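You operate a simulated robot arm through the tools that you are given. There is no shell and no other tool. Be economical: measure what you need, move in short steps, check, and stop when the job is done.

Carry out the task below with a simulated two-armed robot. There is one attempt and no reset: what you move stays moved.

JOB
Put the 20 check valve from the steel stand on the glass pane there and the 30 check valve on the membrane table.

It is judged by the outcome, as a careful person would: the job done as asked, and still so three seconds after it is handed in. It fails if anything else is knocked over, pushed out of place, dropped, spilled or broken.

ROBOT AND FRAMES
Two 7-joint arms with two-finger parallel grippers on one trunk, on a base that drives. Base frame: it is fixed to the floor where the robot stands at the start and does not move with it; the origin is under the middle of the robot, x ahead of it, y to its left, z up. Units: mm, rad, N and s.
The left shoulder is at the start at [70, 133, 1151], the right one opposite. With the tool pointing down near the work surface each hand reaches from about 100 to 640 mm from the robot's upright axis, wherever it stands, measured 20 degrees to its own side. Places, roughly: membrane table [700, -3300, 900]. Payload 1.57 kg a hand.
The tool frame of a hand sits at the grasp point between the pads (the TCP): z along the fingers, y along the line on which they close. The tips reach 30 mm beyond it. Largest opening 80 mm; finger width 17, thickness 12; the body of the gripper, 40 by 82 mm, starts 80 mm behind the TCP.
Orientation is that of the tool frame in the base frame, as a unit quaternion [w, x, y, z]. With the fingers straight down and closing along the base's y, the tool's x points along the base's -x, its y along +y and its z along -z.

CONTROLS
- The arms move only by the tool nudge_tool. It takes "left_series", "right_series" or both (then of equal length, played together; a hand with none holds still); each is a list that holds one entry, the list of rows, each a list of 7 numbers: the shift along the tool's x, y, z in units of 40 mm (1.0 is 40 mm), then the turn, a rotation vector about the tool's x, y, z in units of 4 degrees (1.0 is 4 degrees), then the closure in counts, from 0 (fully open) to 255 (shut). In form: [[[tx, ty, tz, rx, ry, rz, grip], ...]]. A call has 1 to 8 rows; each row shifts and turns the commanded pose from where the row before left it, along the tool's axes as they then stand. A call with a number of a shift or a turn outside -1 to 1 is refused whole. Each row takes 0.2 s and may step no farther than 50 mm and 0.15 rad from the row before; otherwise, or with a gripper value out of range, the whole call is refused. Where a pose cannot be reached the arm comes as near as it can. A force on the tool above 40 N (or 10 N above the force at the start of the call, whichever is more), or a blocked arm, ends the call early, and 0.2 s more pass. Each finger travels about 153 mm/s and halts on what it meets, pressing with about 20 N; the grip force reading is that of the motor and also rises with nothing between the fingers. The clock runs only during rows and for 0.2 s after the last one: add rows that do not move to give the fingers time. It gives the time, the measured TCP pose, the force on the tool (base axes), the opening and the grip force at its end, in the units of the frame above (readings bear some noise), and new pictures: "pictures" is both (left out), scene, wrist or none (wrist: the cameras of the hands that moved).
- Cameras (640 x 400 px; columns grow to the right, rows downward): "scene" is now at [120.3, -30.2, 1357.2]; the picture's right is [-0.38, -0.92, 0.00], its down [-0.72, 0.30, -0.62] and it looks along [0.58, -0.24, -0.78] (base axes); focal length 289 px, centre (320, 200). "left" rides on the left gripper at [72, 7, -122] in its tool frame; the picture's right is [-0.09, 1.00, 0.00], its down [-0.84, -0.08, -0.54] and it looks along [-0.54, -0.05, 0.84] (tool axes); focal length 238 px, centre (320, 200). "right" rides on the right gripper at [72, -6, -122] in its tool frame; the picture's right is [0.09, 1.00, 0.00], its down [-0.84, 0.08, -0.54] and it looks along [-0.54, 0.05, 0.84] (tool axes); focal length 238 px, centre (320, 200). There is no depth. A picture from a camera that has moved, and an enlarged one, comes with that camera's place and axes in the base frame and with its lens.
- slide_trunk(by): slides the trunk up (or, below 0, down) by that many mm; the arms and the scene camera ride with it, the base frame stays. It gives what a move gives, with no picture.
- roll_base(legs): drives the robot by 1 to 6 legs, each [ahead, left, turn to the left] in mm, mm and rad, along the robot's own axes; the way and the turn of a leg run together, so that a leg with both is an arc; at most 1500 mm and 3.142 rad a leg. The arms and the cameras ride along, it lands a little off, and it stops where it bumps. It gives what a move gives, and a new picture of the scene camera.
- head_to(pan, tilt): turns the head with the scene camera to pan (to the left, within 1.501 rad either way) and tilt (down, from -0.506 to 1.204), counted from straight ahead of the robot. It gives what a move gives, and a new picture of the scene camera.
- inspect(camera, box): a new picture of the part [left, top, right, bottom] of that camera's present view, enlarged. It takes no simulated time.
- close_job(): hands the job in; it is judged then, once.

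Go step by step. Nothing tells you exact positions but the pictures and the camera data: compare them with the known pose of the tool, close in by small moves and look again before you grip or let go. The budget is 120 turns and 170 pictures, counting those below and the enlarged ones. Unless the task says otherwise, let go and move clear before handing in, and close with one line.

The tools are called after "Call:" by a JSON object that holds its "fn" and its "kwargs". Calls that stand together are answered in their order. nudge_tool: Moves the arms, as the interface text tells. Its arguments: {"type":"object","properties":{"left_series":{"type":"array"},"right_series":{"type":"array"},"pictures":{"type":"string","enum":["both","scene","wrist","none"]}},"required":[]} The other tools are called the same way: slide_trunk (by) slides the trunk up or down; roll_base (legs) drives the base; head_to (pan, tilt) turns the head that bears the scene camera; inspect (camera, box) takes an enlarged picture of a part of a camera's view; close_job () hands the job in.

At the start:

```text
time: 0.0
left_tool_pos: [533.2, 81.0, 1062.3]
left_orientation: [0.0, 0.0, 1.0, 0.0]
left_wrist_force: [-0.4, 0.5, 0.3]
left_finger_gap: 80.0
left_grip_force: 0.1
right_tool_pos: [357.1, -367.2, 1069.0]
right_orientation: [0.0, 0.0, 1.0, 0.0]
right_wrist_force: [-0.1, 0.0, 0.2]
right_finger_gap: 80.1
right_grip_force: 0.2
trunk travel left (down, up): [-725.0, 215.0]
robot x, y, heading: [-1.8, -3.3, 0.004]
head pan, tilt: [-0.393, 0.899]
```

scene: 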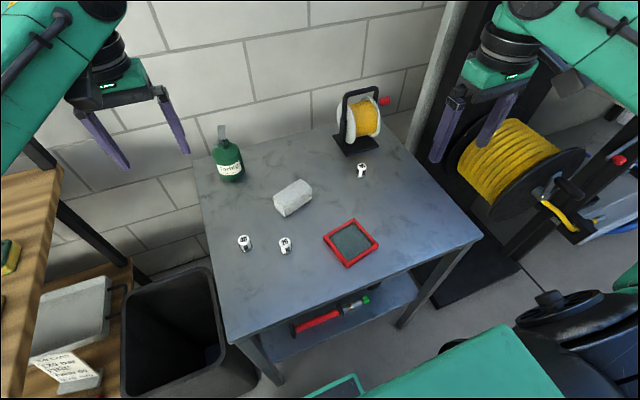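
right: 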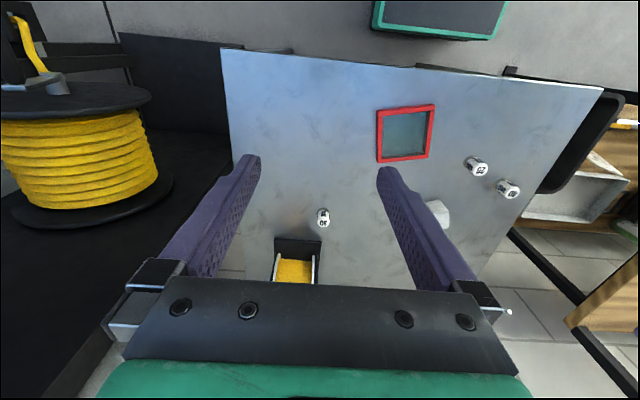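
left: 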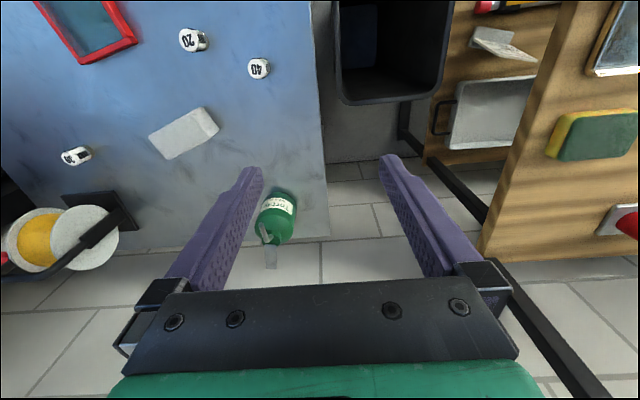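

I see a steel stand with three small white valves, a red-framed pane, a block, a bottle and a reel. I'll enlarge the views to read the labels.

Call:
{"fn": "inspect", "kwargs": {"camera": "scene", "box": [220, 130, 400, 290]}}

Call:
{"fn": "inspect", "kwargs": {"camera": "right", "box": [280, 90, 540, 260]}}

Call:
{"fn": "inspect", "kwargs": {"camera": "left", "box": [30, 0, 290, 200]}}

```text
2.50 times, centred on (310, 210) of scene
camera zoom: at [120.3, -30.2, 1357.2], right [-0.38, -0.92, 0.0], down [-0.72, 0.3, -0.62], along [0.58, -0.24, -0.78], focal length 722 px, centre (345, 175)
```

zoom: 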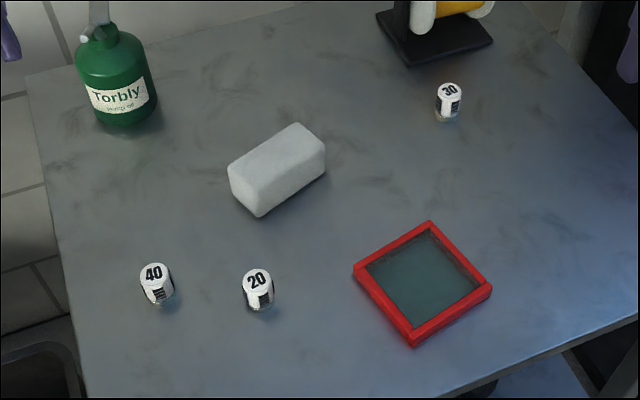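

```text
2.35 times, centred on (410, 175) of right
camera zoom: at [285.8, -372.8, 1190.4], right [-0.09, 1.0, 0.0], down [0.84, 0.08, 0.54], along [0.54, 0.05, -0.84], focal length 561 px, centre (108, 259)
```

zoom: 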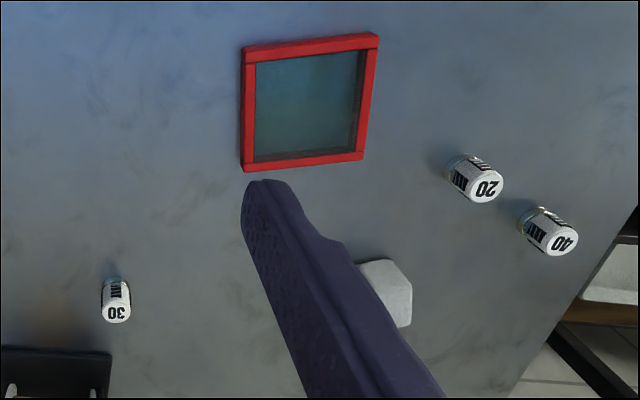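

```text
2.00 times, centred on (160, 100) of left
camera zoom: at [461.5, 88.2, 1184.3], right [0.09, 1.0, 0.0], down [0.84, -0.08, 0.54], along [0.54, -0.05, -0.84], focal length 477 px, centre (640, 400)
```

zoom: 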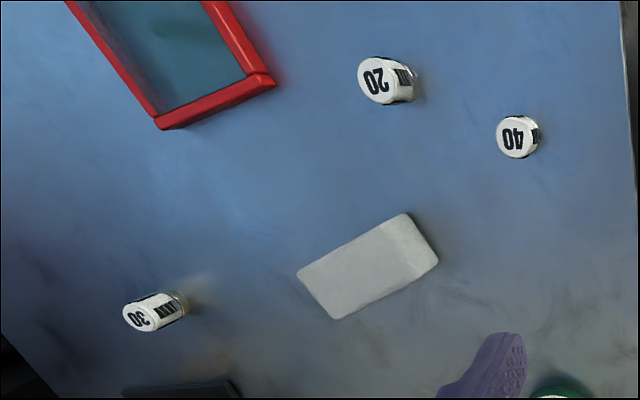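

The 20 valve is near (443,-76), the 30 valve near (587,-342), and the pane is centred about (401,-221). I'll pull the left hand back a little and bring the right hand over the 20 valve at height.

Call:
{"fn": "nudge_tool", "kwargs": {"left_series": [[[0.5, 0.1, 0, 0, 0, 0, 0], [0.5, 0.1, 0, 0, 0, 0, 0], [0.5, 0.1, 0, 0, 0, 0, 0], [0.5, 0.1, 0, 0, 0, 0, 0], [0.5, 0, 0, 0, 0, 0, 0], [0, 0, 0, 0, 0, 0, 0], [0, 0, 0, 0, 0, 0, 0], [0, 0, 0, 0, 0, 0, 0]]], "right_series": [[[-0.27, 0.91, 0.5, 0, 0, 0, 0], [-0.27, 0.91, 0.5, 0, 0, 0, 0], [-0.27, 0.91, 0.5, 0, 0, 0, 0], [-0.27, 0.91, 0.5, 0, 0, 0, 0], [-0.27, 0.91, 0.5, 0, 0, 0, 0], [-0.27, 0.91, 0.5, 0, 0, 0, 0], [-0.27, 0.91, 0.5, 0, 0, 0, 0], [-0.27, 0.91, 0.5, 0, 0, 0, 0]]]}}

```text
time: 1.8
left_tool_pos: [434.8, 97.6, 1062.7]
left_orientation: [-0.001, 0.0, 1.0, 0.0]
left_wrist_force: [0.7, 0.2, -0.2]
left_finger_gap: 79.8
left_grip_force: 0.2
right_tool_pos: [439.7, -86.0, 915.3]
right_orientation: [0.001, 0.001, 1.0, 0.0]
right_wrist_force: [-0.1, 0.5, 0.4]
right_finger_gap: 80.1
right_grip_force: 0.0
right hand out of reach, approached as far as the arm can: row 8
trunk travel left (down, up): [-725.0, 215.0]
robot x, y, heading: [2.9, 6.0, 0.001]
head pan, tilt: [-0.393, 0.899]
camera scene: at [121.6, -30.2, 1357.1], right [-0.38, -0.92, 0.0], down [-0.72, 0.3, -0.62], along [0.57, -0.24, -0.78], focal length 289 px, centre (320, 200)
camera right: at [368.0, -91.7, 1035.6], right [-0.09, 1.0, 0.0], down [0.84, 0.08, 0.54], along [0.54, 0.05, -0.84], focal length 238 px, centre (320, 200)
camera left: at [363.8, 104.6, 1184.0], right [0.09, 1.0, 0.0], down [0.84, -0.08, 0.54], along [0.54, -0.05, -0.84], focal length 238 px, centre (320, 200)
```

scene: 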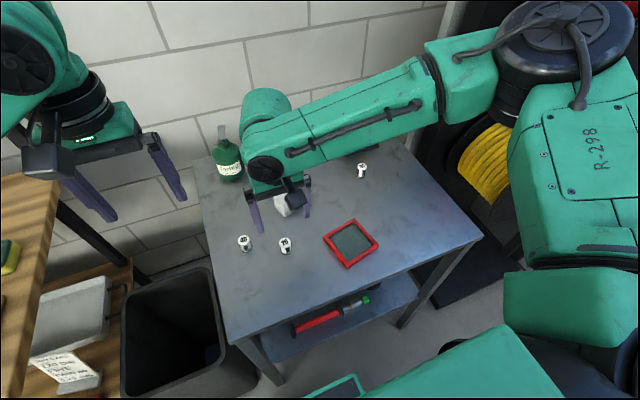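
right: 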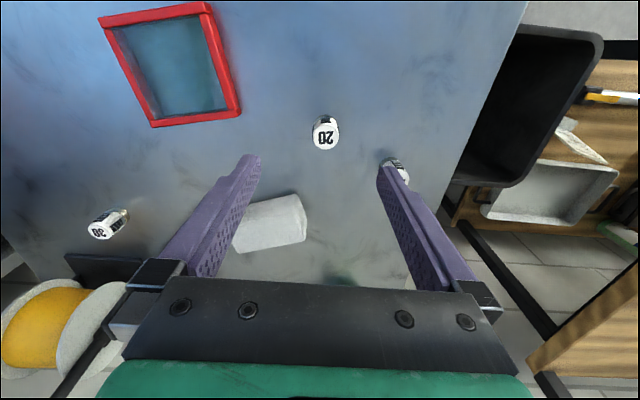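
left: 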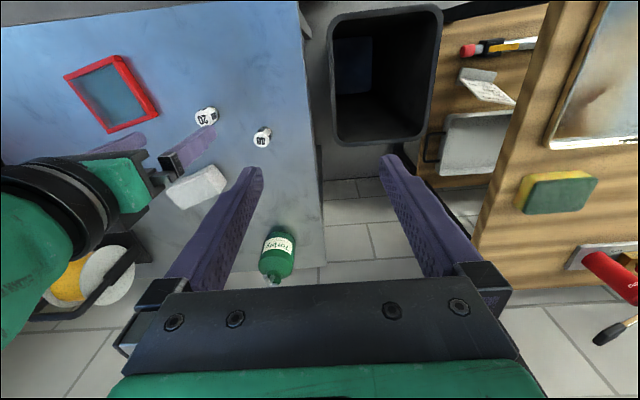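

The right arm is at the edge of its sideways reach here. I'll draw the left hand back further and turn the base slightly left, so the 20 valve and the pane both come to the right arm's side.

Call:
{"fn": "nudge_tool", "kwargs": {"left_series": [[[0.5, 0, 0, 0, 0, 0, 0], [0.5, 0, 0, 0, 0, 0, 0], [0.5, 0, 0, 0, 0, 0, 0], [0.5, 0, 0, 0, 0, 0, 0], [0.5, 0, 0, 0, 0, 0, 0]]], "right_series": [[[0, -0.5, 0, 0, 0, 0, 0], [0, -0.5, 0, 0, 0, 0, 0], [0, -0.5, 0, 0, 0, 0, 0], [0, -0.5, 0, 0, 0, 0, 0], [0, 0, 0, 0, 0, 0, 0]]], "pictures": "none"}}

Call:
{"fn": "roll_base", "kwargs": {"legs": [[0, 0, 0.18]]}}

```text
time: 3.0
left_tool_pos: [333.5, 98.6, 1064.5]
left_orientation: [0.0, 0.001, 1.0, 0.0]
left_wrist_force: [-0.4, 0.2, 0.2]
left_finger_gap: 80.0
left_grip_force: 0.0
right_tool_pos: [437.7, -166.0, 911.6]
right_orientation: [0.0, 0.0, 1.0, 0.0]
right_wrist_force: [-0.8, 0.1, -0.6]
right_finger_gap: 80.1
right_grip_force: 0.1
trunk travel left (down, up): [-725.0, 215.0]
robot x, y, heading: [0.3, -1.0, -0.002]
head pan, tilt: [-0.393, 0.899]
```

```text
time: 4.1
left_tool_pos: [309.6, 154.6, 1065.0]
left_orientation: [0.0, -0.09, 0.996, 0.0]
left_wrist_force: [0.3, 0.0, 0.6]
left_finger_gap: 80.2
left_grip_force: 0.1
right_tool_pos: [460.7, -85.1, 912.0]
right_orientation: [0.0, -0.09, 0.996, 0.0]
right_wrist_force: [0.3, -0.2, 0.0]
right_finger_gap: 80.1
right_grip_force: 0.0
trunk travel left (down, up): [-725.0, 215.0]
robot x, y, heading: [1.5, 0.8, 0.181]
head pan, tilt: [-0.393, 0.899]
camera scene: at [123.6, -8.5, 1357.2], right [-0.21, -0.98, 0.0], down [-0.76, 0.17, -0.62], along [0.61, -0.13, -0.78], focal length 289 px, centre (320, 200)
```

scene: 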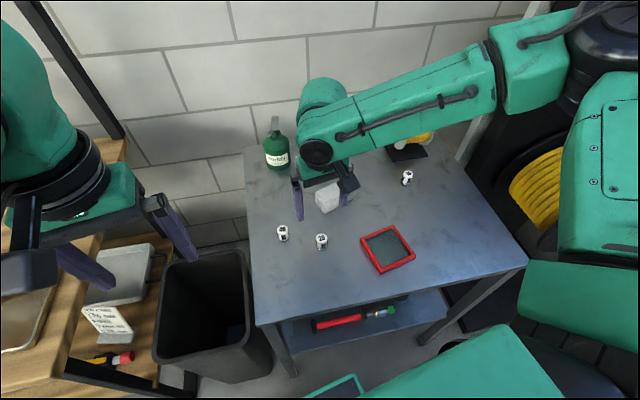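

Turned fine. Now I align over the 20 valve and lower to a checking height.

Call:
{"fn": "nudge_tool", "kwargs": {"right_series": [[[0.39, 0.3, 0, 0, 0, 0, 0], [0, 0, 0.5, 0, 0, 0, 0], [0, 0, 0.5, 0, 0, 0, 0], [0, 0, 0.2, 0, 0, 0, 0], [0, 0, 0, 0, 0, 0, 0]]]}}

```text
time: 5.3
left_tool_pos: [309.9, 154.7, 1064.0]
left_orientation: [0.0, -0.09, 0.996, 0.0]
left_wrist_force: [-0.2, -0.6, -0.1]
left_finger_gap: 79.8
left_grip_force: 0.1
right_tool_pos: [440.7, -76.7, 863.6]
right_orientation: [0.0, -0.09, 0.996, 0.0]
right_wrist_force: [0.0, -0.1, 1.0]
right_finger_gap: 79.7
right_grip_force: 0.1
trunk travel left (down, up): [-725.0, 215.0]
robot x, y, heading: [-4.8, -0.4, 0.18]
head pan, tilt: [-0.393, 0.899]
camera scene: at [123.6, -8.3, 1357.2], right [-0.21, -0.98, 0.0], down [-0.76, 0.17, -0.62], along [0.61, -0.13, -0.78], focal length 289 px, centre (320, 200)
camera right: at [372.8, -95.3, 985.2], right [-0.27, 0.96, 0.0], down [0.81, 0.23, 0.54], along [0.52, 0.14, -0.84], focal length 238 px, centre (320, 200)
```

scene: 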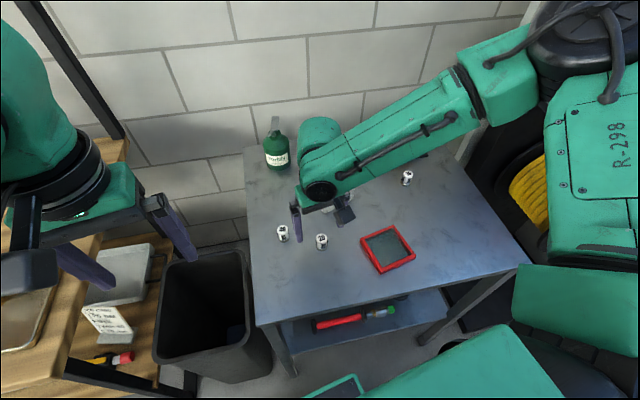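
right: 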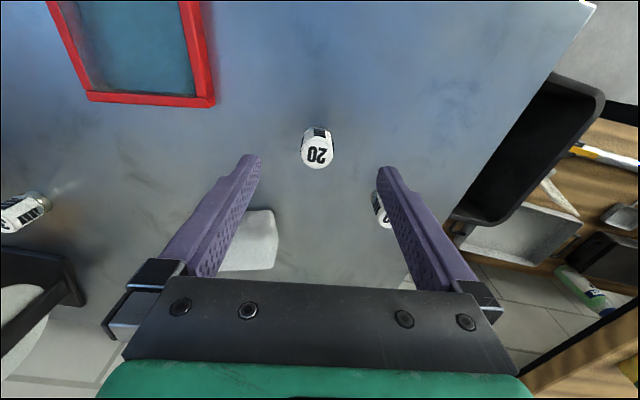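

The 20 valve top is at about (442,-79). I'll narrow the fingers and descend around it.

Call:
{"fn": "nudge_tool", "kwargs": {"right_series": [[[-0.03, -0.07, 0, 0, 0, 0, 80], [0, 0, 0.4, 0, 0, 0, 80], [0, 0, 0.4, 0, 0, 0, 80], [0, 0, 0.34, 0, 0, 0, 80], [0, 0, 0, 0, 0, 0, 80]]]}}

Call:
{"fn": "inspect", "kwargs": {"camera": "right", "box": [220, 80, 420, 205]}}

```text
time: 6.5
left_tool_pos: [310.2, 155.3, 1064.2]
left_orientation: [0.0, -0.089, 0.996, 0.001]
left_wrist_force: [0.2, 0.3, 0.4]
left_finger_gap: 80.0
left_grip_force: 0.0
right_tool_pos: [445.0, -77.3, 820.8]
right_orientation: [0.0, -0.089, 0.996, 0.0]
right_wrist_force: [0.9, -0.7, 1.0]
right_finger_gap: 55.2
right_grip_force: 0.1
trunk travel left (down, up): [-725.0, 215.0]
robot x, y, heading: [-1.0, -1.4, 0.175]
head pan, tilt: [-0.393, 0.899]
camera scene: at [123.4, -8.3, 1357.2], right [-0.21, -0.98, 0.0], down [-0.76, 0.17, -0.62], along [0.61, -0.13, -0.78], focal length 289 px, centre (320, 200)
camera right: at [375.5, -96.7, 940.8], right [-0.27, 0.96, 0.0], down [0.81, 0.23, 0.54], along [0.52, 0.14, -0.84], focal length 238 px, centre (320, 200)
```

scene: 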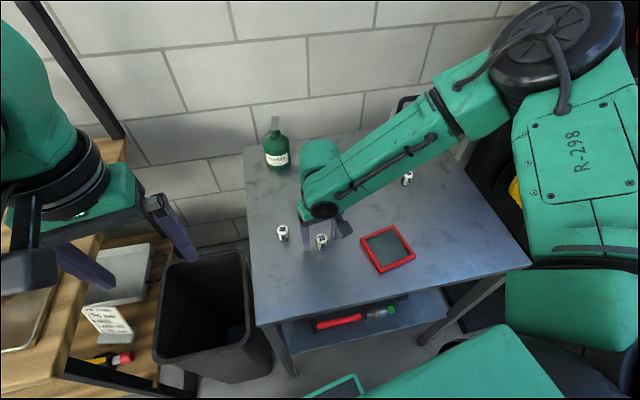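
right: 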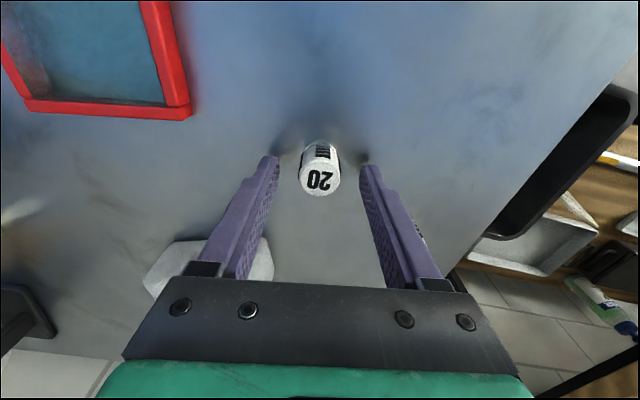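

```text
3.20 times, centred on (320, 142) of right
camera zoom: at [375.5, -96.7, 940.8], right [-0.27, 0.96, 0.0], down [0.81, 0.23, 0.54], along [0.52, 0.14, -0.84], focal length 763 px, centre (320, 384)
```

zoom: 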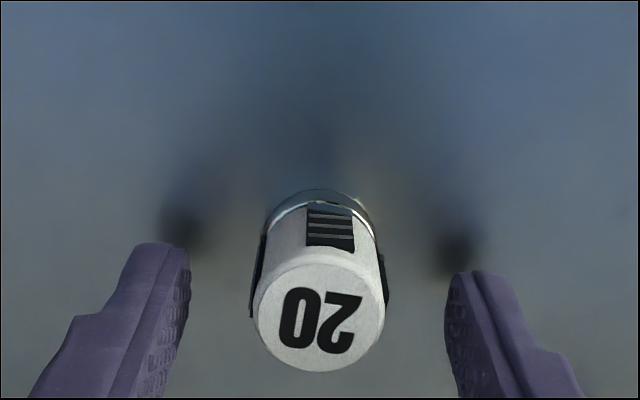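

Fingers straddle the valve evenly; I shift 4 mm toward the robot and close.

Call:
{"fn": "nudge_tool", "kwargs": {"right_series": [[[0.1, 0, 0, 0, 0, 0, 80], [0, 0, 0, 0, 0, 0, 130], [0, 0, 0, 0, 0, 0, 180], [0, 0, 0, 0, 0, 0, 220], [0, 0, 0, 0, 0, 0, 220]]], "pictures": "wrist"}}

```text
time: 7.7
left_tool_pos: [311.0, 154.0, 1064.4]
left_orientation: [0.0, -0.091, 0.996, 0.0]
left_wrist_force: [-1.0, -0.5, 0.0]
left_finger_gap: 80.0
left_grip_force: 0.1
right_tool_pos: [439.4, -79.0, 819.5]
right_orientation: [0.001, -0.09, 0.996, 0.0]
right_wrist_force: [0.2, 0.3, 0.1]
right_finger_gap: 23.2
right_grip_force: 20.1
trunk travel left (down, up): [-725.0, 215.0]
robot x, y, heading: [2.4, -0.6, 0.182]
head pan, tilt: [-0.393, 0.899]
camera right: at [371.2, -97.2, 940.0], right [-0.27, 0.96, 0.0], down [0.81, 0.23, 0.54], along [0.52, 0.14, -0.84], focal length 238 px, centre (320, 200)
```

right: 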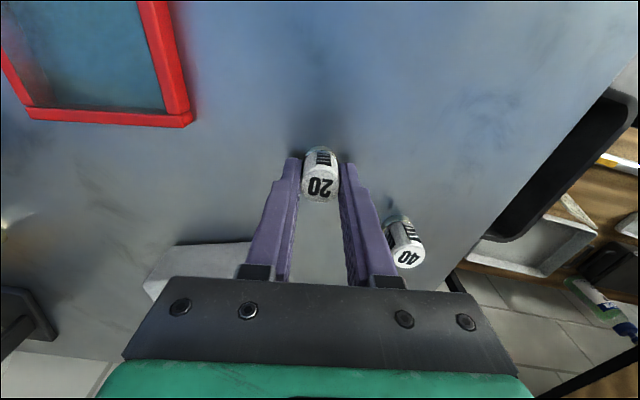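

Held (gap 23 mm). Lift and carry toward the pane.

Call:
{"fn": "nudge_tool", "kwargs": {"right_series": [[[0, 0, -0.5, 0, 0, 0, 220], [0, 0, -0.5, 0, 0, 0, 220], [0, 0, -0.5, 0, 0, 0, 220], [0.39, -0.83, 0, 0, 0, 0, 220], [0.39, -0.83, 0, 0, 0, 0, 220], [0.39, -0.83, 0, 0, 0, 0, 220], [0.39, -0.83, 0, 0, 0, 0, 220], [0, 0, 0, 0, 0, 0, 220]]]}}

Call:
{"fn": "inspect", "kwargs": {"camera": "scene", "box": [320, 190, 440, 290]}}

```text
time: 9.5
left_tool_pos: [311.0, 155.6, 1063.3]
left_orientation: [0.0, -0.09, 0.996, 0.0]
left_wrist_force: [0.1, 0.1, 0.9]
left_finger_gap: 80.0
left_grip_force: 0.2
right_tool_pos: [405.4, -221.4, 878.0]
right_orientation: [-0.001, -0.089, 0.996, -0.001]
right_wrist_force: [0.8, -0.3, -0.7]
right_finger_gap: 23.5
right_grip_force: 20.2
trunk travel left (down, up): [-725.0, 215.0]
robot x, y, heading: [1.3, -3.8, 0.184]
head pan, tilt: [-0.393, 0.899]
camera scene: at [124.1, -7.2, 1357.1], right [-0.21, -0.98, 0.0], down [-0.77, 0.17, -0.62], along [0.61, -0.13, -0.78], focal length 289 px, centre (320, 200)
camera right: at [335.7, -239.9, 998.5], right [-0.27, 0.96, 0.0], down [0.81, 0.23, 0.54], along [0.52, 0.14, -0.84], focal length 238 px, centre (320, 200)
```

scene: 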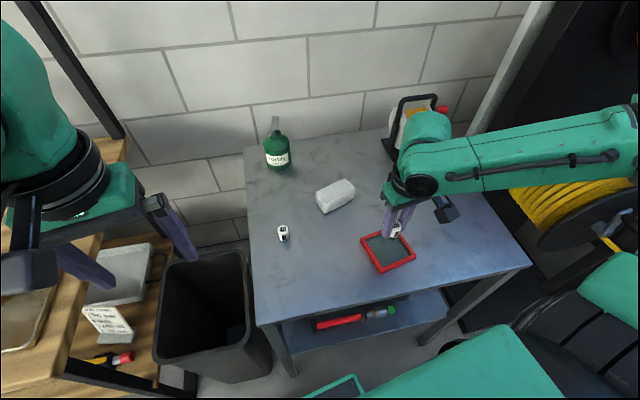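
right: 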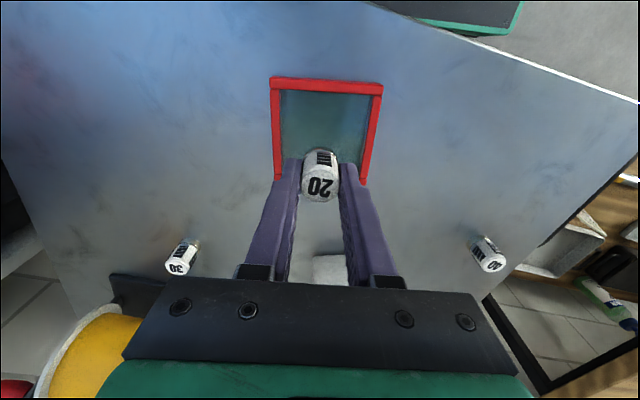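

```text
4.00 times, centred on (380, 240) of scene
camera zoom: at [124.1, -7.2, 1357.1], right [-0.21, -0.98, 0.0], down [-0.77, 0.17, -0.62], along [0.61, -0.13, -0.78], focal length 1155 px, centre (80, 40)
```

zoom: 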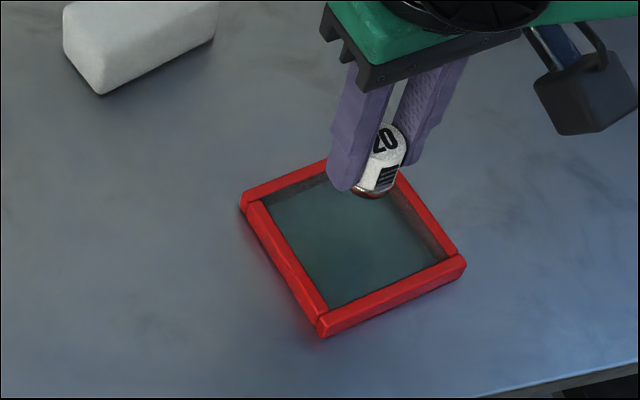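

The pane lies recessed in its red frame, centre about (400,-221); the valve hangs nearly above it. I lower part-way and look.

Call:
{"fn": "nudge_tool", "kwargs": {"right_series": [[[0.06, 0, 0.3, 0, 0, 0, 220], [0, 0, 0.3, 0, 0, 0, 220], [0, 0, 0.3, 0, 0, 0, 220], [0, 0, 0.2, 0, 0, 0, 220], [0, 0, 0, 0, 0, 0, 220]]], "pictures": "wrist"}}

Call:
{"fn": "inspect", "kwargs": {"camera": "scene", "box": [340, 190, 440, 280]}}

```text
time: 10.7
left_tool_pos: [309.5, 155.3, 1065.3]
left_orientation: [0.0, -0.09, 0.996, 0.0]
left_wrist_force: [0.5, -0.2, 0.7]
left_finger_gap: 80.3
left_grip_force: 0.1
right_tool_pos: [402.0, -220.1, 835.6]
right_orientation: [0.002, -0.09, 0.996, -0.001]
right_wrist_force: [0.8, -1.9, 11.4]
right_finger_gap: 23.5
right_grip_force: 19.7
trunk travel left (down, up): [-725.0, 215.0]
robot x, y, heading: [2.3, -2.8, 0.177]
head pan, tilt: [-0.393, 0.899]
camera right: at [331.9, -239.6, 956.0], right [-0.27, 0.96, 0.0], down [0.81, 0.23, 0.54], along [0.52, 0.14, -0.84], focal length 238 px, centre (320, 200)
```

right: 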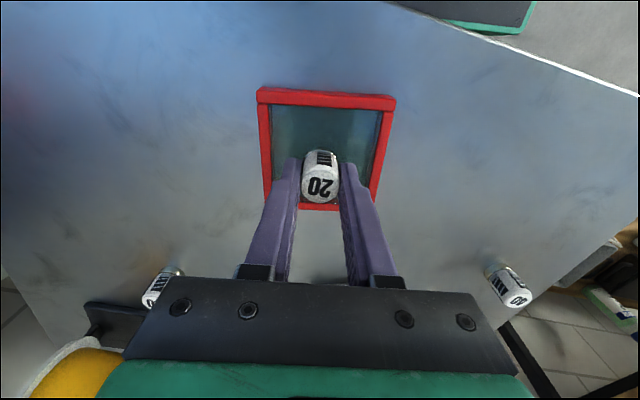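

```text
4.44 times, centred on (390, 235) of scene
camera zoom: at [122.0, -7.8, 1357.5], right [-0.21, -0.98, 0.0], down [-0.76, 0.17, -0.62], along [0.61, -0.13, -0.78], focal length 1283 px, centre (9, 44)
```

zoom: 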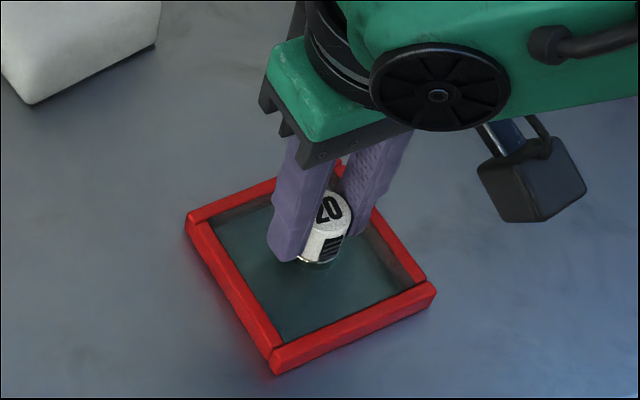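

Contact: 11 N up, so the valve is standing on the glass. I ease off slightly, open gently and rise straight up.

Call:
{"fn": "nudge_tool", "kwargs": {"right_series": [[[0, 0, -0.02, 0, 0, 0, 220], [0, 0, 0, 0, 0, 0, 190], [0, 0, 0, 0, 0, 0, 160], [0, 0, 0, 0, 0, 0, 140], [0, 0, 0, 0, 0, 0, 140]]], "pictures": "wrist"}}

Call:
{"fn": "inspect", "kwargs": {"camera": "scene", "box": [340, 190, 440, 280]}}

```text
time: 11.9
left_tool_pos: [310.9, 153.4, 1064.6]
left_orientation: [0.0, -0.09, 0.996, 0.0]
left_wrist_force: [0.0, -0.2, -0.4]
left_finger_gap: 79.8
left_grip_force: 0.0
right_tool_pos: [401.3, -222.0, 835.0]
right_orientation: [0.0, -0.09, 0.996, 0.0]
right_wrist_force: [-0.2, 0.4, 0.5]
right_finger_gap: 36.0
right_grip_force: 0.0
trunk travel left (down, up): [-725.0, 215.0]
robot x, y, heading: [1.6, -1.4, 0.18]
head pan, tilt: [-0.393, 0.899]
camera right: at [332.1, -240.2, 956.3], right [-0.27, 0.96, 0.0], down [0.81, 0.23, 0.54], along [0.52, 0.14, -0.84], focal length 238 px, centre (320, 200)
```

right: 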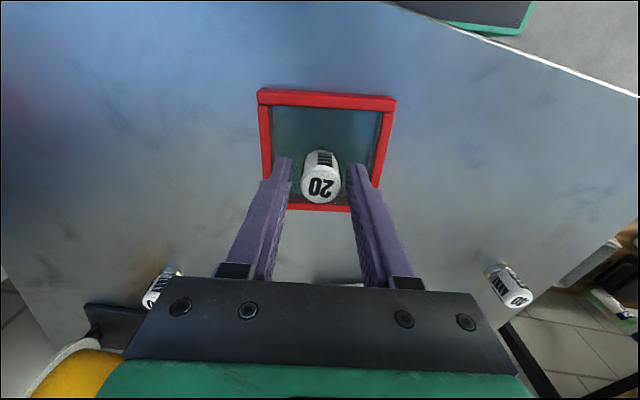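

```text
4.44 times, centred on (390, 235) of scene
camera zoom: at [123.5, -8.4, 1357.2], right [-0.21, -0.98, 0.0], down [-0.76, 0.17, -0.62], along [0.61, -0.13, -0.78], focal length 1283 px, centre (9, 44)
```

zoom: 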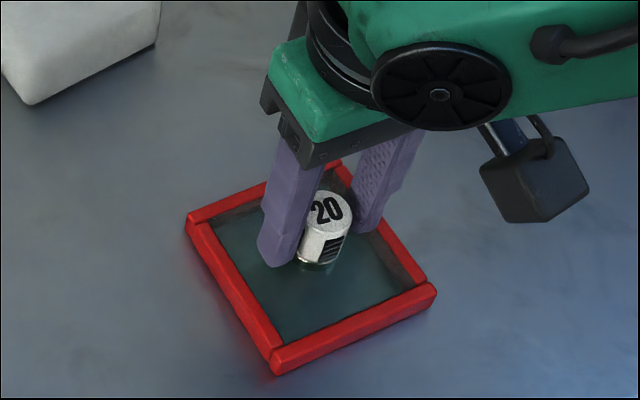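

The 20 valve stands on the pane. I rise clear, then shift the base right 200 mm so the 30 valve comes in reach.

Call:
{"fn": "nudge_tool", "kwargs": {"right_series": [[[0, 0, -0.5, 0, 0, 0, 140], [0, 0, -0.5, 0, 0, 0, 140], [0, 0, -0.7, 0, 0, 0, 100], [0, 0, -0.7, 0, 0, 0, 80]]], "pictures": "none"}}

Call:
{"fn": "roll_base", "kwargs": {"legs": [[0, -200, 0]]}}

```text
time: 12.9
left_tool_pos: [309.9, 155.6, 1064.1]
left_orientation: [0.0, -0.091, 0.996, 0.0]
left_wrist_force: [-0.1, -0.1, -0.2]
left_finger_gap: 80.0
left_grip_force: 0.2
right_tool_pos: [403.7, -219.9, 931.0]
right_orientation: [0.0, -0.09, 0.996, -0.001]
right_wrist_force: [-0.4, 0.2, -0.1]
right_finger_gap: 55.0
right_grip_force: 0.1
trunk travel left (down, up): [-725.0, 215.0]
robot x, y, heading: [0.4, 1.2, 0.183]
head pan, tilt: [-0.393, 0.899]
```

```text
time: 14.5
left_tool_pos: [345.7, -41.5, 1064.4]
left_orientation: [0.001, -0.087, 0.996, -0.001]
left_wrist_force: [-0.2, -1.3, 0.8]
left_finger_gap: 79.9
left_grip_force: 0.0
right_tool_pos: [436.3, -418.8, 931.0]
right_orientation: [0.0, -0.087, 0.996, 0.0]
right_wrist_force: [-0.8, -0.2, -0.7]
right_finger_gap: 55.1
right_grip_force: 0.0
trunk travel left (down, up): [-725.0, 215.0]
robot x, y, heading: [36.7, -198.0, 0.171]
head pan, tilt: [-0.393, 0.899]
camera scene: at [158.2, -204.1, 1357.2], right [-0.22, -0.98, 0.0], down [-0.76, 0.17, -0.62], along [0.61, -0.14, -0.78], focal length 289 px, centre (320, 200)
```

scene: 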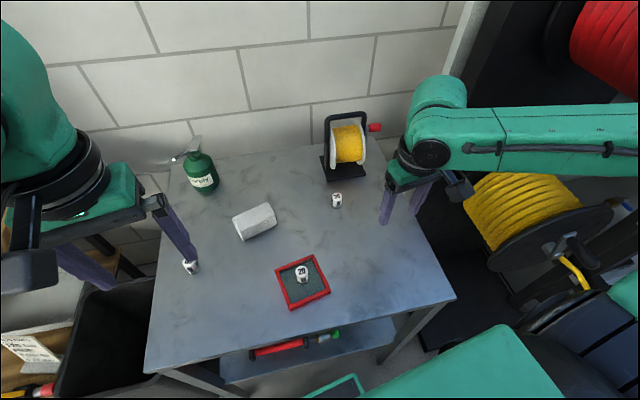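

The 20 stands nicely on the pane; the 30 is at about (588,-345), with the small reel some 75 mm behind it. I move above it and check clearance.

Call:
{"fn": "nudge_tool", "kwargs": {"right_series": [[[-0.81, 0.23, 0, 0, 0, 0, 80], [-0.81, 0.23, 0, 0, 0, 0, 80], [-0.81, 0.23, 0, 0, 0, 0, 80], [-0.81, 0.23, 0, 0, 0, 0, 80], [-0.75, 0.23, 0, 0, 0, 0, 80], [0, 0, 0, 0, 0, 0, 80]]]}}

Call:
{"fn": "inspect", "kwargs": {"camera": "scene", "box": [270, 80, 430, 240]}}

```text
time: 15.9
left_tool_pos: [345.5, -44.1, 1064.8]
left_orientation: [0.0, -0.088, 0.996, 0.0]
left_wrist_force: [-0.1, -0.3, 0.2]
left_finger_gap: 80.2
left_grip_force: 0.1
right_tool_pos: [585.7, -345.4, 930.9]
right_orientation: [0.0, -0.086, 0.996, -0.001]
right_wrist_force: [-0.2, -0.4, 0.1]
right_finger_gap: 55.0
right_grip_force: 0.0
trunk travel left (down, up): [-725.0, 215.0]
robot x, y, heading: [36.3, -196.9, 0.172]
head pan, tilt: [-0.393, 0.899]
camera scene: at [157.8, -206.1, 1357.3], right [-0.22, -0.98, 0.0], down [-0.76, 0.17, -0.62], along [0.61, -0.13, -0.78], focal length 289 px, centre (320, 200)
camera right: at [516.3, -362.2, 1051.6], right [-0.26, 0.96, 0.0], down [0.81, 0.22, 0.54], along [0.52, 0.14, -0.84], focal length 238 px, centre (320, 200)
```

scene: 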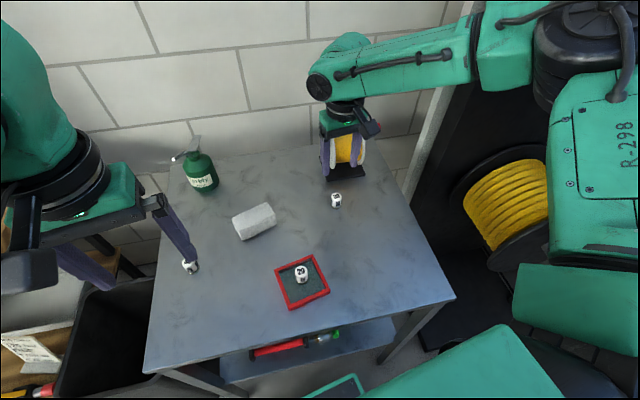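
right: 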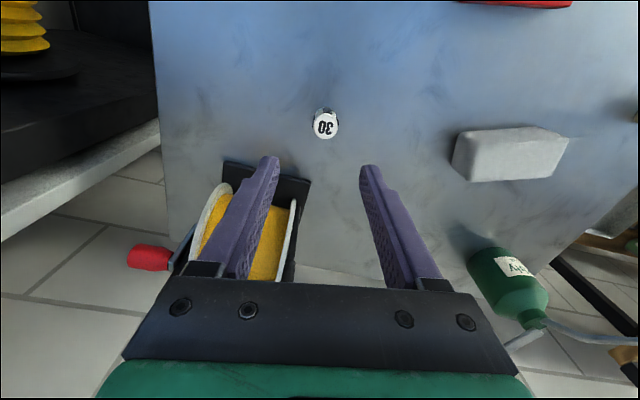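

```text
2.50 times, centred on (350, 160) of scene
camera zoom: at [157.8, -206.1, 1357.3], right [-0.22, -0.98, 0.0], down [-0.76, 0.17, -0.62], along [0.61, -0.13, -0.78], focal length 722 px, centre (245, 300)
```

zoom: 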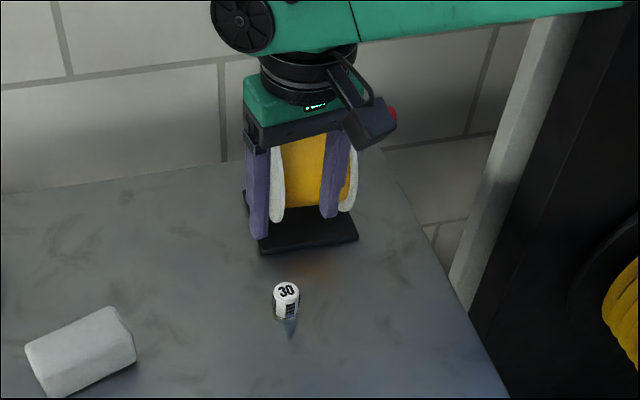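

Clear: reel plate starts near x=656, gripper needs about x=630. Wrist view puts the valve near (580,-340); I adjust and descend part-way.

Call:
{"fn": "nudge_tool", "kwargs": {"right_series": [[[0.1, 0.1, 0.5, 0, 0, 0, 80], [0, 0, 0.6, 0, 0, 0, 80], [0, 0, 0.5, 0, 0, 0, 80], [0, 0, 0, 0, 0, 0, 80]]]}}

```text
time: 16.9
left_tool_pos: [345.4, -42.2, 1063.5]
left_orientation: [0.0, -0.086, 0.996, 0.0]
left_wrist_force: [1.2, -0.6, -0.3]
left_finger_gap: 80.1
left_grip_force: 0.3
right_tool_pos: [582.1, -341.6, 865.9]
right_orientation: [0.0, -0.087, 0.996, 0.0]
right_wrist_force: [-0.1, -0.3, 0.0]
right_finger_gap: 54.7
right_grip_force: 0.0
trunk travel left (down, up): [-725.0, 215.0]
robot x, y, heading: [33.7, -194.5, 0.177]
head pan, tilt: [-0.393, 0.899]
camera scene: at [158.3, -205.3, 1357.2], right [-0.22, -0.98, 0.0], down [-0.76, 0.17, -0.62], along [0.61, -0.14, -0.78], focal length 289 px, centre (320, 200)
camera right: at [512.1, -360.5, 986.8], right [-0.26, 0.96, 0.0], down [0.81, 0.22, 0.54], along [0.52, 0.14, -0.84], focal length 238 px, centre (320, 200)
```

scene: 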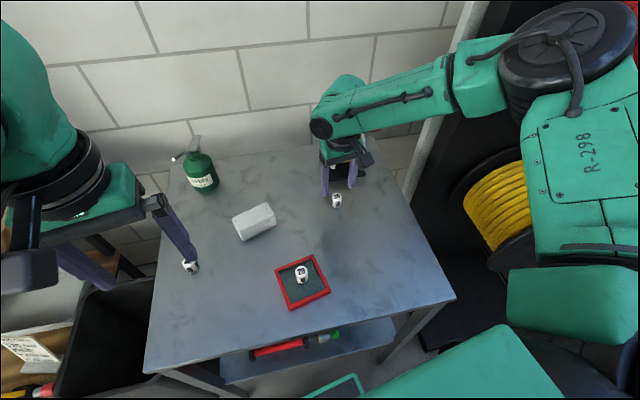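
right: 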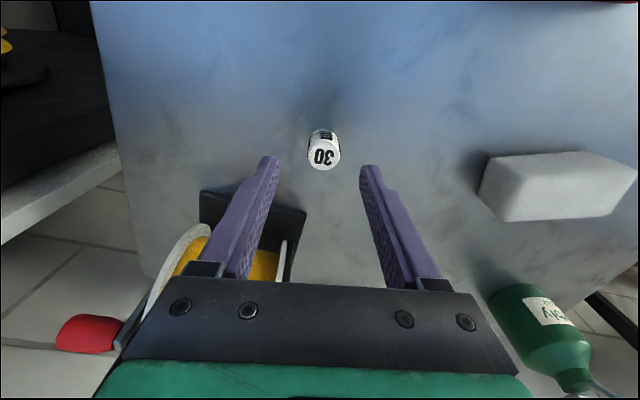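

Aligned within 3 mm. I descend around the 30 valve.

Call:
{"fn": "nudge_tool", "kwargs": {"right_series": [[[0.07, 0.06, 0.2, 0, 0, 0, 80], [0, 0, 0.4, 0, 0, 0, 80], [0, 0, 0.4, 0, 0, 0, 80], [0, 0, 0.17, 0, 0, 0, 80], [0, 0, 0, 0, 0, 0, 80]]], "pictures": "wrist"}}

Call:
{"fn": "inspect", "kwargs": {"camera": "scene", "box": [290, 90, 400, 220]}}

```text
time: 18.1
left_tool_pos: [347.2, -42.3, 1063.5]
left_orientation: [0.0, -0.087, 0.996, 0.0]
left_wrist_force: [-0.1, 0.0, -0.4]
left_finger_gap: 80.0
left_grip_force: 0.0
right_tool_pos: [569.1, -346.6, 826.5]
right_orientation: [0.001, -0.087, 0.996, 0.0]
right_wrist_force: [-0.5, 1.0, -0.4]
right_finger_gap: 54.7
right_grip_force: 0.1
right hand out of reach, approached as far as the arm can: row 3, 4
trunk travel left (down, up): [-725.0, 215.0]
robot x, y, heading: [36.1, -195.7, 0.171]
head pan, tilt: [-0.393, 0.899]
camera right: at [499.5, -363.9, 948.0], right [-0.26, 0.96, 0.0], down [0.81, 0.22, 0.54], along [0.52, 0.14, -0.84], focal length 238 px, centre (320, 200)
```

right: 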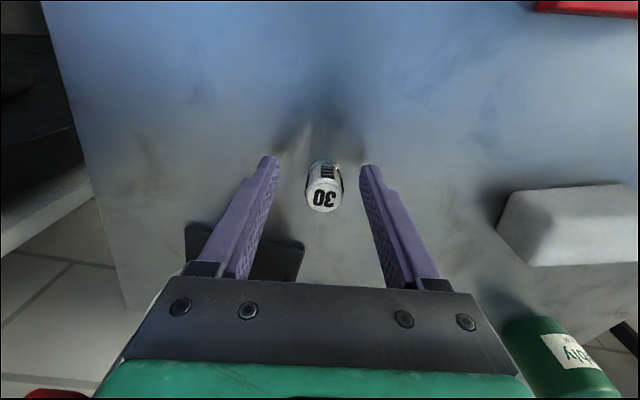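

```text
3.08 times, centred on (345, 155) of scene
camera zoom: at [158.7, -205.2, 1357.2], right [-0.22, -0.98, 0.0], down [-0.76, 0.17, -0.62], along [0.61, -0.14, -0.78], focal length 888 px, centre (243, 338)
```

zoom: 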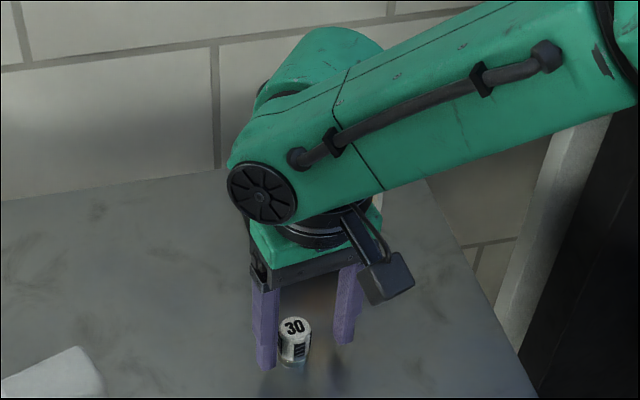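

The arm runs out of reach low here. I'll raise the hand, slide the trunk down 90 mm so the arm gets lower, and retry.

Call:
{"fn": "nudge_tool", "kwargs": {"right_series": [[[0, 0, -0.5, 0, 0, 0, 80], [0, 0, -0.6, 0, 0, 0, 80], [0, 0, -0.7, 0, 0, 0, 80], [0, 0, -0.7, 0, 0, 0, 80], [0, 0, -0.7, 0, 0, 0, 80], [0, 0, 0, 0, 0, 0, 80]]], "pictures": "none"}}

Call:
{"fn": "slide_trunk", "kwargs": {"by": -90}}

Call:
{"fn": "inspect", "kwargs": {"camera": "right", "box": [0, 0, 640, 400]}}

Call:
{"fn": "inspect", "kwargs": {"camera": "scene", "box": [0, 0, 640, 400]}}

```text
time: 19.5
left_tool_pos: [346.5, -42.4, 1064.8]
left_orientation: [-0.001, -0.088, 0.996, 0.0]
left_wrist_force: [0.5, 0.2, 0.3]
left_finger_gap: 80.2
left_grip_force: 0.0
right_tool_pos: [566.8, -346.3, 957.1]
right_orientation: [0.0, -0.087, 0.996, 0.0]
right_wrist_force: [0.7, 0.5, -0.3]
right_finger_gap: 55.0
right_grip_force: 0.0
trunk travel left (down, up): [-725.0, 215.0]
robot x, y, heading: [35.2, -198.3, 0.175]
head pan, tilt: [-0.393, 0.899]
```

```text
time: 20.8
left_tool_pos: [346.3, -43.3, 974.9]
left_orientation: [0.0, -0.087, 0.996, 0.0]
left_wrist_force: [-0.2, 0.6, -0.2]
left_finger_gap: 80.1
left_grip_force: 0.1
right_tool_pos: [567.6, -346.5, 867.3]
right_orientation: [0.0, -0.087, 0.996, 0.0]
right_wrist_force: [-0.3, 0.1, 0.7]
right_finger_gap: 54.5
right_grip_force: 0.1
trunk travel left (down, up): [-635.0, 305.0]
robot x, y, heading: [32.8, -194.8, 0.171]
head pan, tilt: [-0.393, 0.899]
```

```text
1.00 times, centred on (320, 200) of right
camera zoom: at [497.8, -365.1, 988.0], right [-0.26, 0.96, 0.0], down [0.81, 0.22, 0.54], along [0.52, 0.14, -0.84], focal length 238 px, centre (320, 200)
```

zoom: 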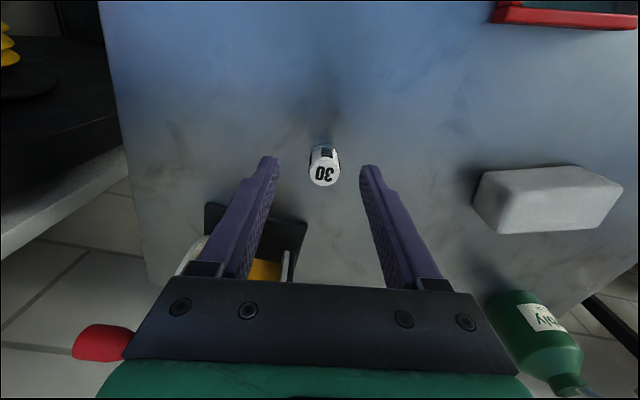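

```text
1.00 times, centred on (320, 200) of scene
camera zoom: at [158.3, -205.4, 1267.2], right [-0.22, -0.98, 0.0], down [-0.76, 0.17, -0.62], along [0.61, -0.14, -0.78], focal length 289 px, centre (320, 200)
```

zoom: 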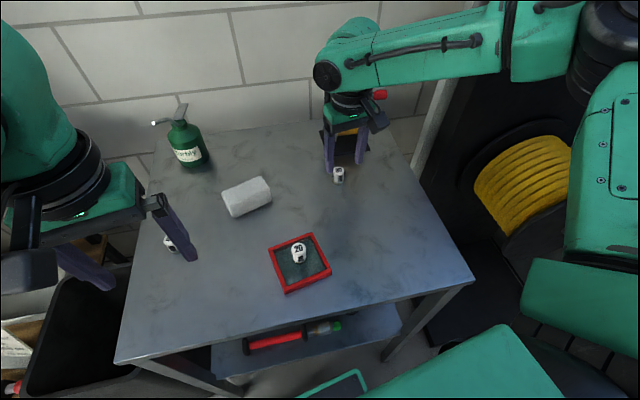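

The valve is at (580,-340). I move 13 mm forward, 4 mm left, and descend.

Call:
{"fn": "nudge_tool", "kwargs": {"right_series": [[[-0.32, 0.1, 0, 0, 0, 0, 80], [0, 0, 0.4, 0, 0, 0, 80], [0, 0, 0.4, 0, 0, 0, 80], [0, 0, 0.38, 0, 0, 0, 80], [0, 0, 0, 0, 0, 0, 80]]], "pictures": "wrist"}}

Call:
{"fn": "inspect", "kwargs": {"camera": "scene", "box": [290, 60, 400, 200]}}

```text
time: 21.9
left_tool_pos: [344.9, -41.7, 974.0]
left_orientation: [-0.001, -0.087, 0.996, 0.0]
left_wrist_force: [0.2, 0.1, 0.1]
left_finger_gap: 80.1
left_grip_force: 0.1
right_tool_pos: [580.3, -340.6, 820.9]
right_orientation: [0.0, -0.087, 0.996, 0.0]
right_wrist_force: [0.6, -0.1, 0.6]
right_finger_gap: 55.2
right_grip_force: 0.0
trunk travel left (down, up): [-635.0, 305.0]
robot x, y, heading: [35.2, -198.9, 0.177]
head pan, tilt: [-0.393, 0.899]
camera right: at [510.3, -359.0, 941.6], right [-0.26, 0.96, 0.0], down [0.81, 0.22, 0.54], along [0.52, 0.14, -0.84], focal length 238 px, centre (320, 200)
```

right: 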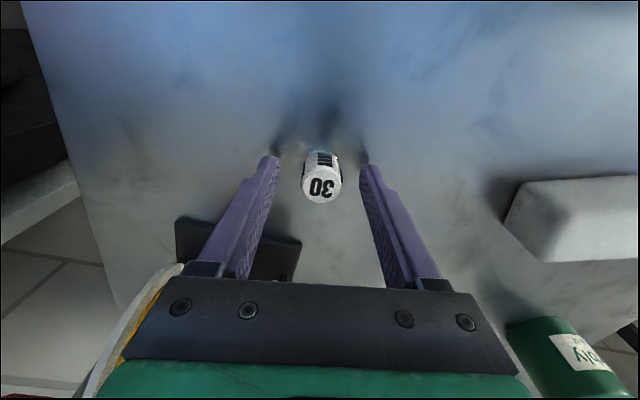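

```text
2.86 times, centred on (345, 130) of scene
camera zoom: at [158.2, -205.4, 1267.2], right [-0.22, -0.98, 0.0], down [-0.76, 0.17, -0.62], along [0.61, -0.14, -0.78], focal length 825 px, centre (249, 400)
```

zoom: 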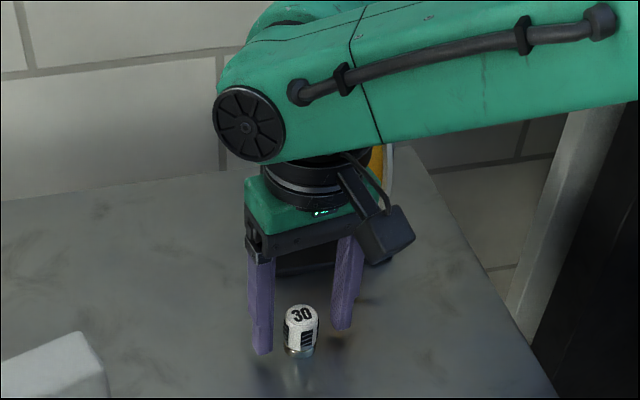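

Matches the picture from the first grasp. Close, then lift 80 mm.

Call:
{"fn": "nudge_tool", "kwargs": {"right_series": [[[0, 0, 0, 0, 0, 0, 130], [0, 0, 0, 0, 0, 0, 180], [0, 0, 0, 0, 0, 0, 220], [0, 0, 0, 0, 0, 0, 220], [0, 0, -0.5, 0, 0, 0, 220], [0, 0, -0.5, 0, 0, 0, 220], [0, 0, -0.7, 0, 0, 0, 220], [0, 0, -0.7, 0, 0, 0, 220]]], "pictures": "wrist"}}

```text
time: 23.8
left_tool_pos: [346.7, -42.9, 973.8]
left_orientation: [0.0, -0.088, 0.996, 0.0]
left_wrist_force: [0.0, 0.8, -0.9]
left_finger_gap: 79.9
left_grip_force: 0.0
right_tool_pos: [578.4, -340.1, 917.5]
right_orientation: [0.0, -0.086, 0.996, 0.0]
right_wrist_force: [-0.2, -0.1, 0.6]
right_finger_gap: 23.3
right_grip_force: 19.6
trunk travel left (down, up): [-635.0, 305.0]
robot x, y, heading: [36.9, -197.3, 0.172]
head pan, tilt: [-0.393, 0.899]
camera right: at [508.9, -359.0, 1038.5], right [-0.26, 0.96, 0.0], down [0.81, 0.22, 0.54], along [0.52, 0.14, -0.84], focal length 238 px, centre (320, 200)
```

right: 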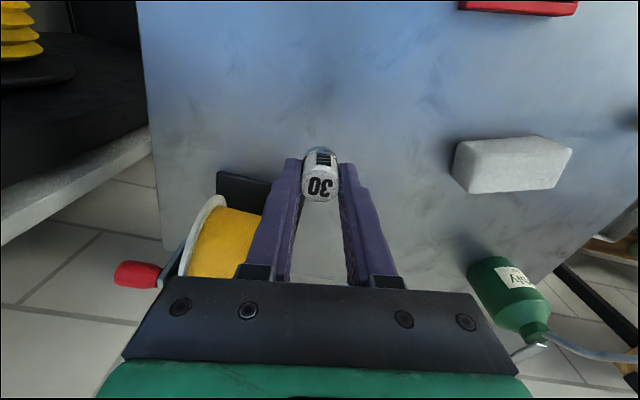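

Held. Retract the hand toward the body and raise the trunk for driving.

Call:
{"fn": "slide_trunk", "kwargs": {"by": 120}}

Call:
{"fn": "nudge_tool", "kwargs": {"right_series": [[[0.85, -0.1, 0, 0, 0, 0, 220], [0.85, -0.1, 0, 0, 0, 0, 220], [0.85, -0.1, 0, 0, 0, 0, 220], [0.85, -0.1, 0, 0, 0, 0, 220], [0.85, -0.1, 0, 0, 0, 0, 220], [0.85, -0.1, 0, 0, 0, 0, 220], [0.5, -0.1, 0, 0, 0, 0, 220], [0, 0, 0, 0, 0, 0, 220]]], "pictures": "none"}}

Call:
{"fn": "head_to", "kwargs": {"pan": -1.4, "tilt": 0.35}}

```text
time: 25.2
left_tool_pos: [347.2, -43.1, 1094.8]
left_orientation: [0.0, -0.087, 0.996, 0.0]
left_wrist_force: [0.0, 0.3, -0.3]
left_finger_gap: 80.0
left_grip_force: 0.0
right_tool_pos: [578.4, -340.5, 1037.1]
right_orientation: [0.0, -0.087, 0.996, 0.0]
right_wrist_force: [-0.2, 0.5, 0.4]
right_finger_gap: 23.4
right_grip_force: 19.7
trunk travel left (down, up): [-755.0, 185.0]
robot x, y, heading: [35.5, -192.8, 0.175]
head pan, tilt: [-0.393, 0.899]
```

```text
time: 27.1
left_tool_pos: [346.1, -43.8, 1094.6]
left_orientation: [0.0, -0.087, 0.996, 0.0]
left_wrist_force: [-0.2, 0.3, 0.1]
left_finger_gap: 79.9
left_grip_force: 0.1
right_tool_pos: [405.0, -394.0, 1037.8]
right_orientation: [0.0, -0.087, 0.996, 0.0]
right_wrist_force: [0.2, -0.5, -0.1]
right_finger_gap: 23.8
right_grip_force: 19.4
right hand out of reach, approached as far as the arm can: row 6, 7
trunk travel left (down, up): [-755.0, 185.0]
robot x, y, heading: [37.8, -200.0, 0.171]
head pan, tilt: [-0.393, 0.899]
```

```text
time: 28.3
left_tool_pos: [346.5, -43.2, 1094.9]
left_orientation: [0.0, -0.087, 0.996, 0.0]
left_wrist_force: [-0.4, 0.6, -0.2]
left_finger_gap: 79.9
left_grip_force: 0.1
right_tool_pos: [404.1, -394.7, 1036.9]
right_orientation: [-0.001, -0.087, 0.996, 0.0]
right_wrist_force: [0.3, -0.2, -0.3]
right_finger_gap: 23.2
right_grip_force: 19.9
trunk travel left (down, up): [-755.0, 185.0]
robot x, y, heading: [36.7, -199.4, 0.176]
head pan, tilt: [-1.4, 0.351]
camera scene: at [116.4, -276.6, 1434.5], right [-0.94, -0.34, 0.0], down [-0.12, 0.32, -0.94], along [0.32, -0.88, -0.34], focal length 289 px, centre (320, 200)
```

scene: 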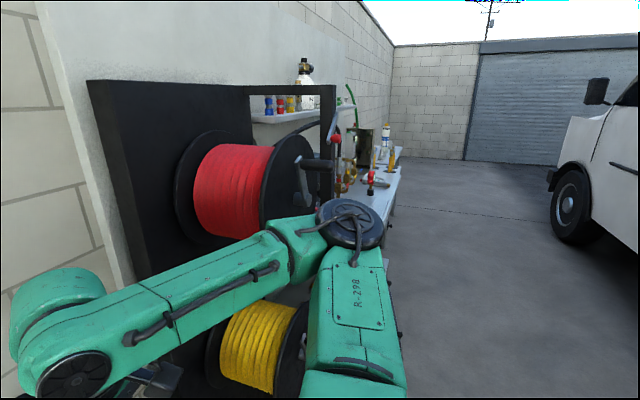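

The route right is open floor along the reel rack, with a bench further on. I back off 250 mm and turn to face the way along (−y).

Call:
{"fn": "roll_base", "kwargs": {"legs": [[-250, 0, 0], [0, 0, -1.74]]}}

Call:
{"fn": "head_to", "kwargs": {"pan": 0.2, "tilt": 0.3}}

```text
time: 34.3
left_tool_pos: [-102.0, -569.0, 1094.3]
left_orientation: [0.0, 0.697, 0.717, 0.0]
left_wrist_force: [-1.0, 0.5, 0.1]
left_finger_gap: 80.1
left_grip_force: 0.1
right_tool_pos: [-457.6, -576.4, 1038.4]
right_orientation: [0.0, 0.696, 0.718, 0.001]
right_wrist_force: [0.4, 0.1, -0.4]
right_finger_gap: 23.6
right_grip_force: 20.4
trunk travel left (down, up): [-755.0, 185.0]
robot x, y, heading: [-210.9, -238.1, -1.539]
head pan, tilt: [-1.4, 0.351]
camera scene: at [-298.3, -309.4, 1434.6], right [-0.2, 0.98, 0.0], down [0.34, 0.07, -0.94], along [-0.92, -0.19, -0.34], focal length 289 px, centre (320, 200)
```

scene: 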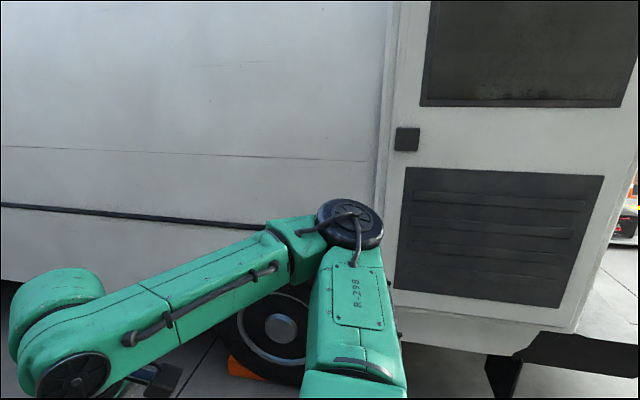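

```text
time: 36.0
left_tool_pos: [-101.9, -569.7, 1093.4]
left_orientation: [0.0, 0.696, 0.718, 0.0]
left_wrist_force: [0.2, 0.5, 0.6]
left_finger_gap: 79.9
left_grip_force: 0.0
right_tool_pos: [-456.6, -576.0, 1038.0]
right_orientation: [0.0, 0.696, 0.718, 0.0]
right_wrist_force: [-0.2, -0.4, -0.2]
right_finger_gap: 23.4
right_grip_force: 20.0
trunk travel left (down, up): [-755.0, 185.0]
robot x, y, heading: [-208.1, -238.5, -1.538]
head pan, tilt: [0.201, 0.3]
camera scene: at [-185.9, -381.8, 1439.3], right [-0.97, -0.23, 0.0], down [-0.07, 0.29, -0.96], along [0.22, -0.93, -0.3], focal length 289 px, centre (320, 200)
```

scene: 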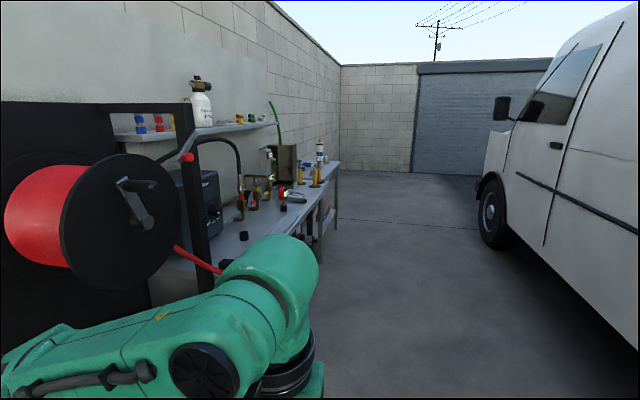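

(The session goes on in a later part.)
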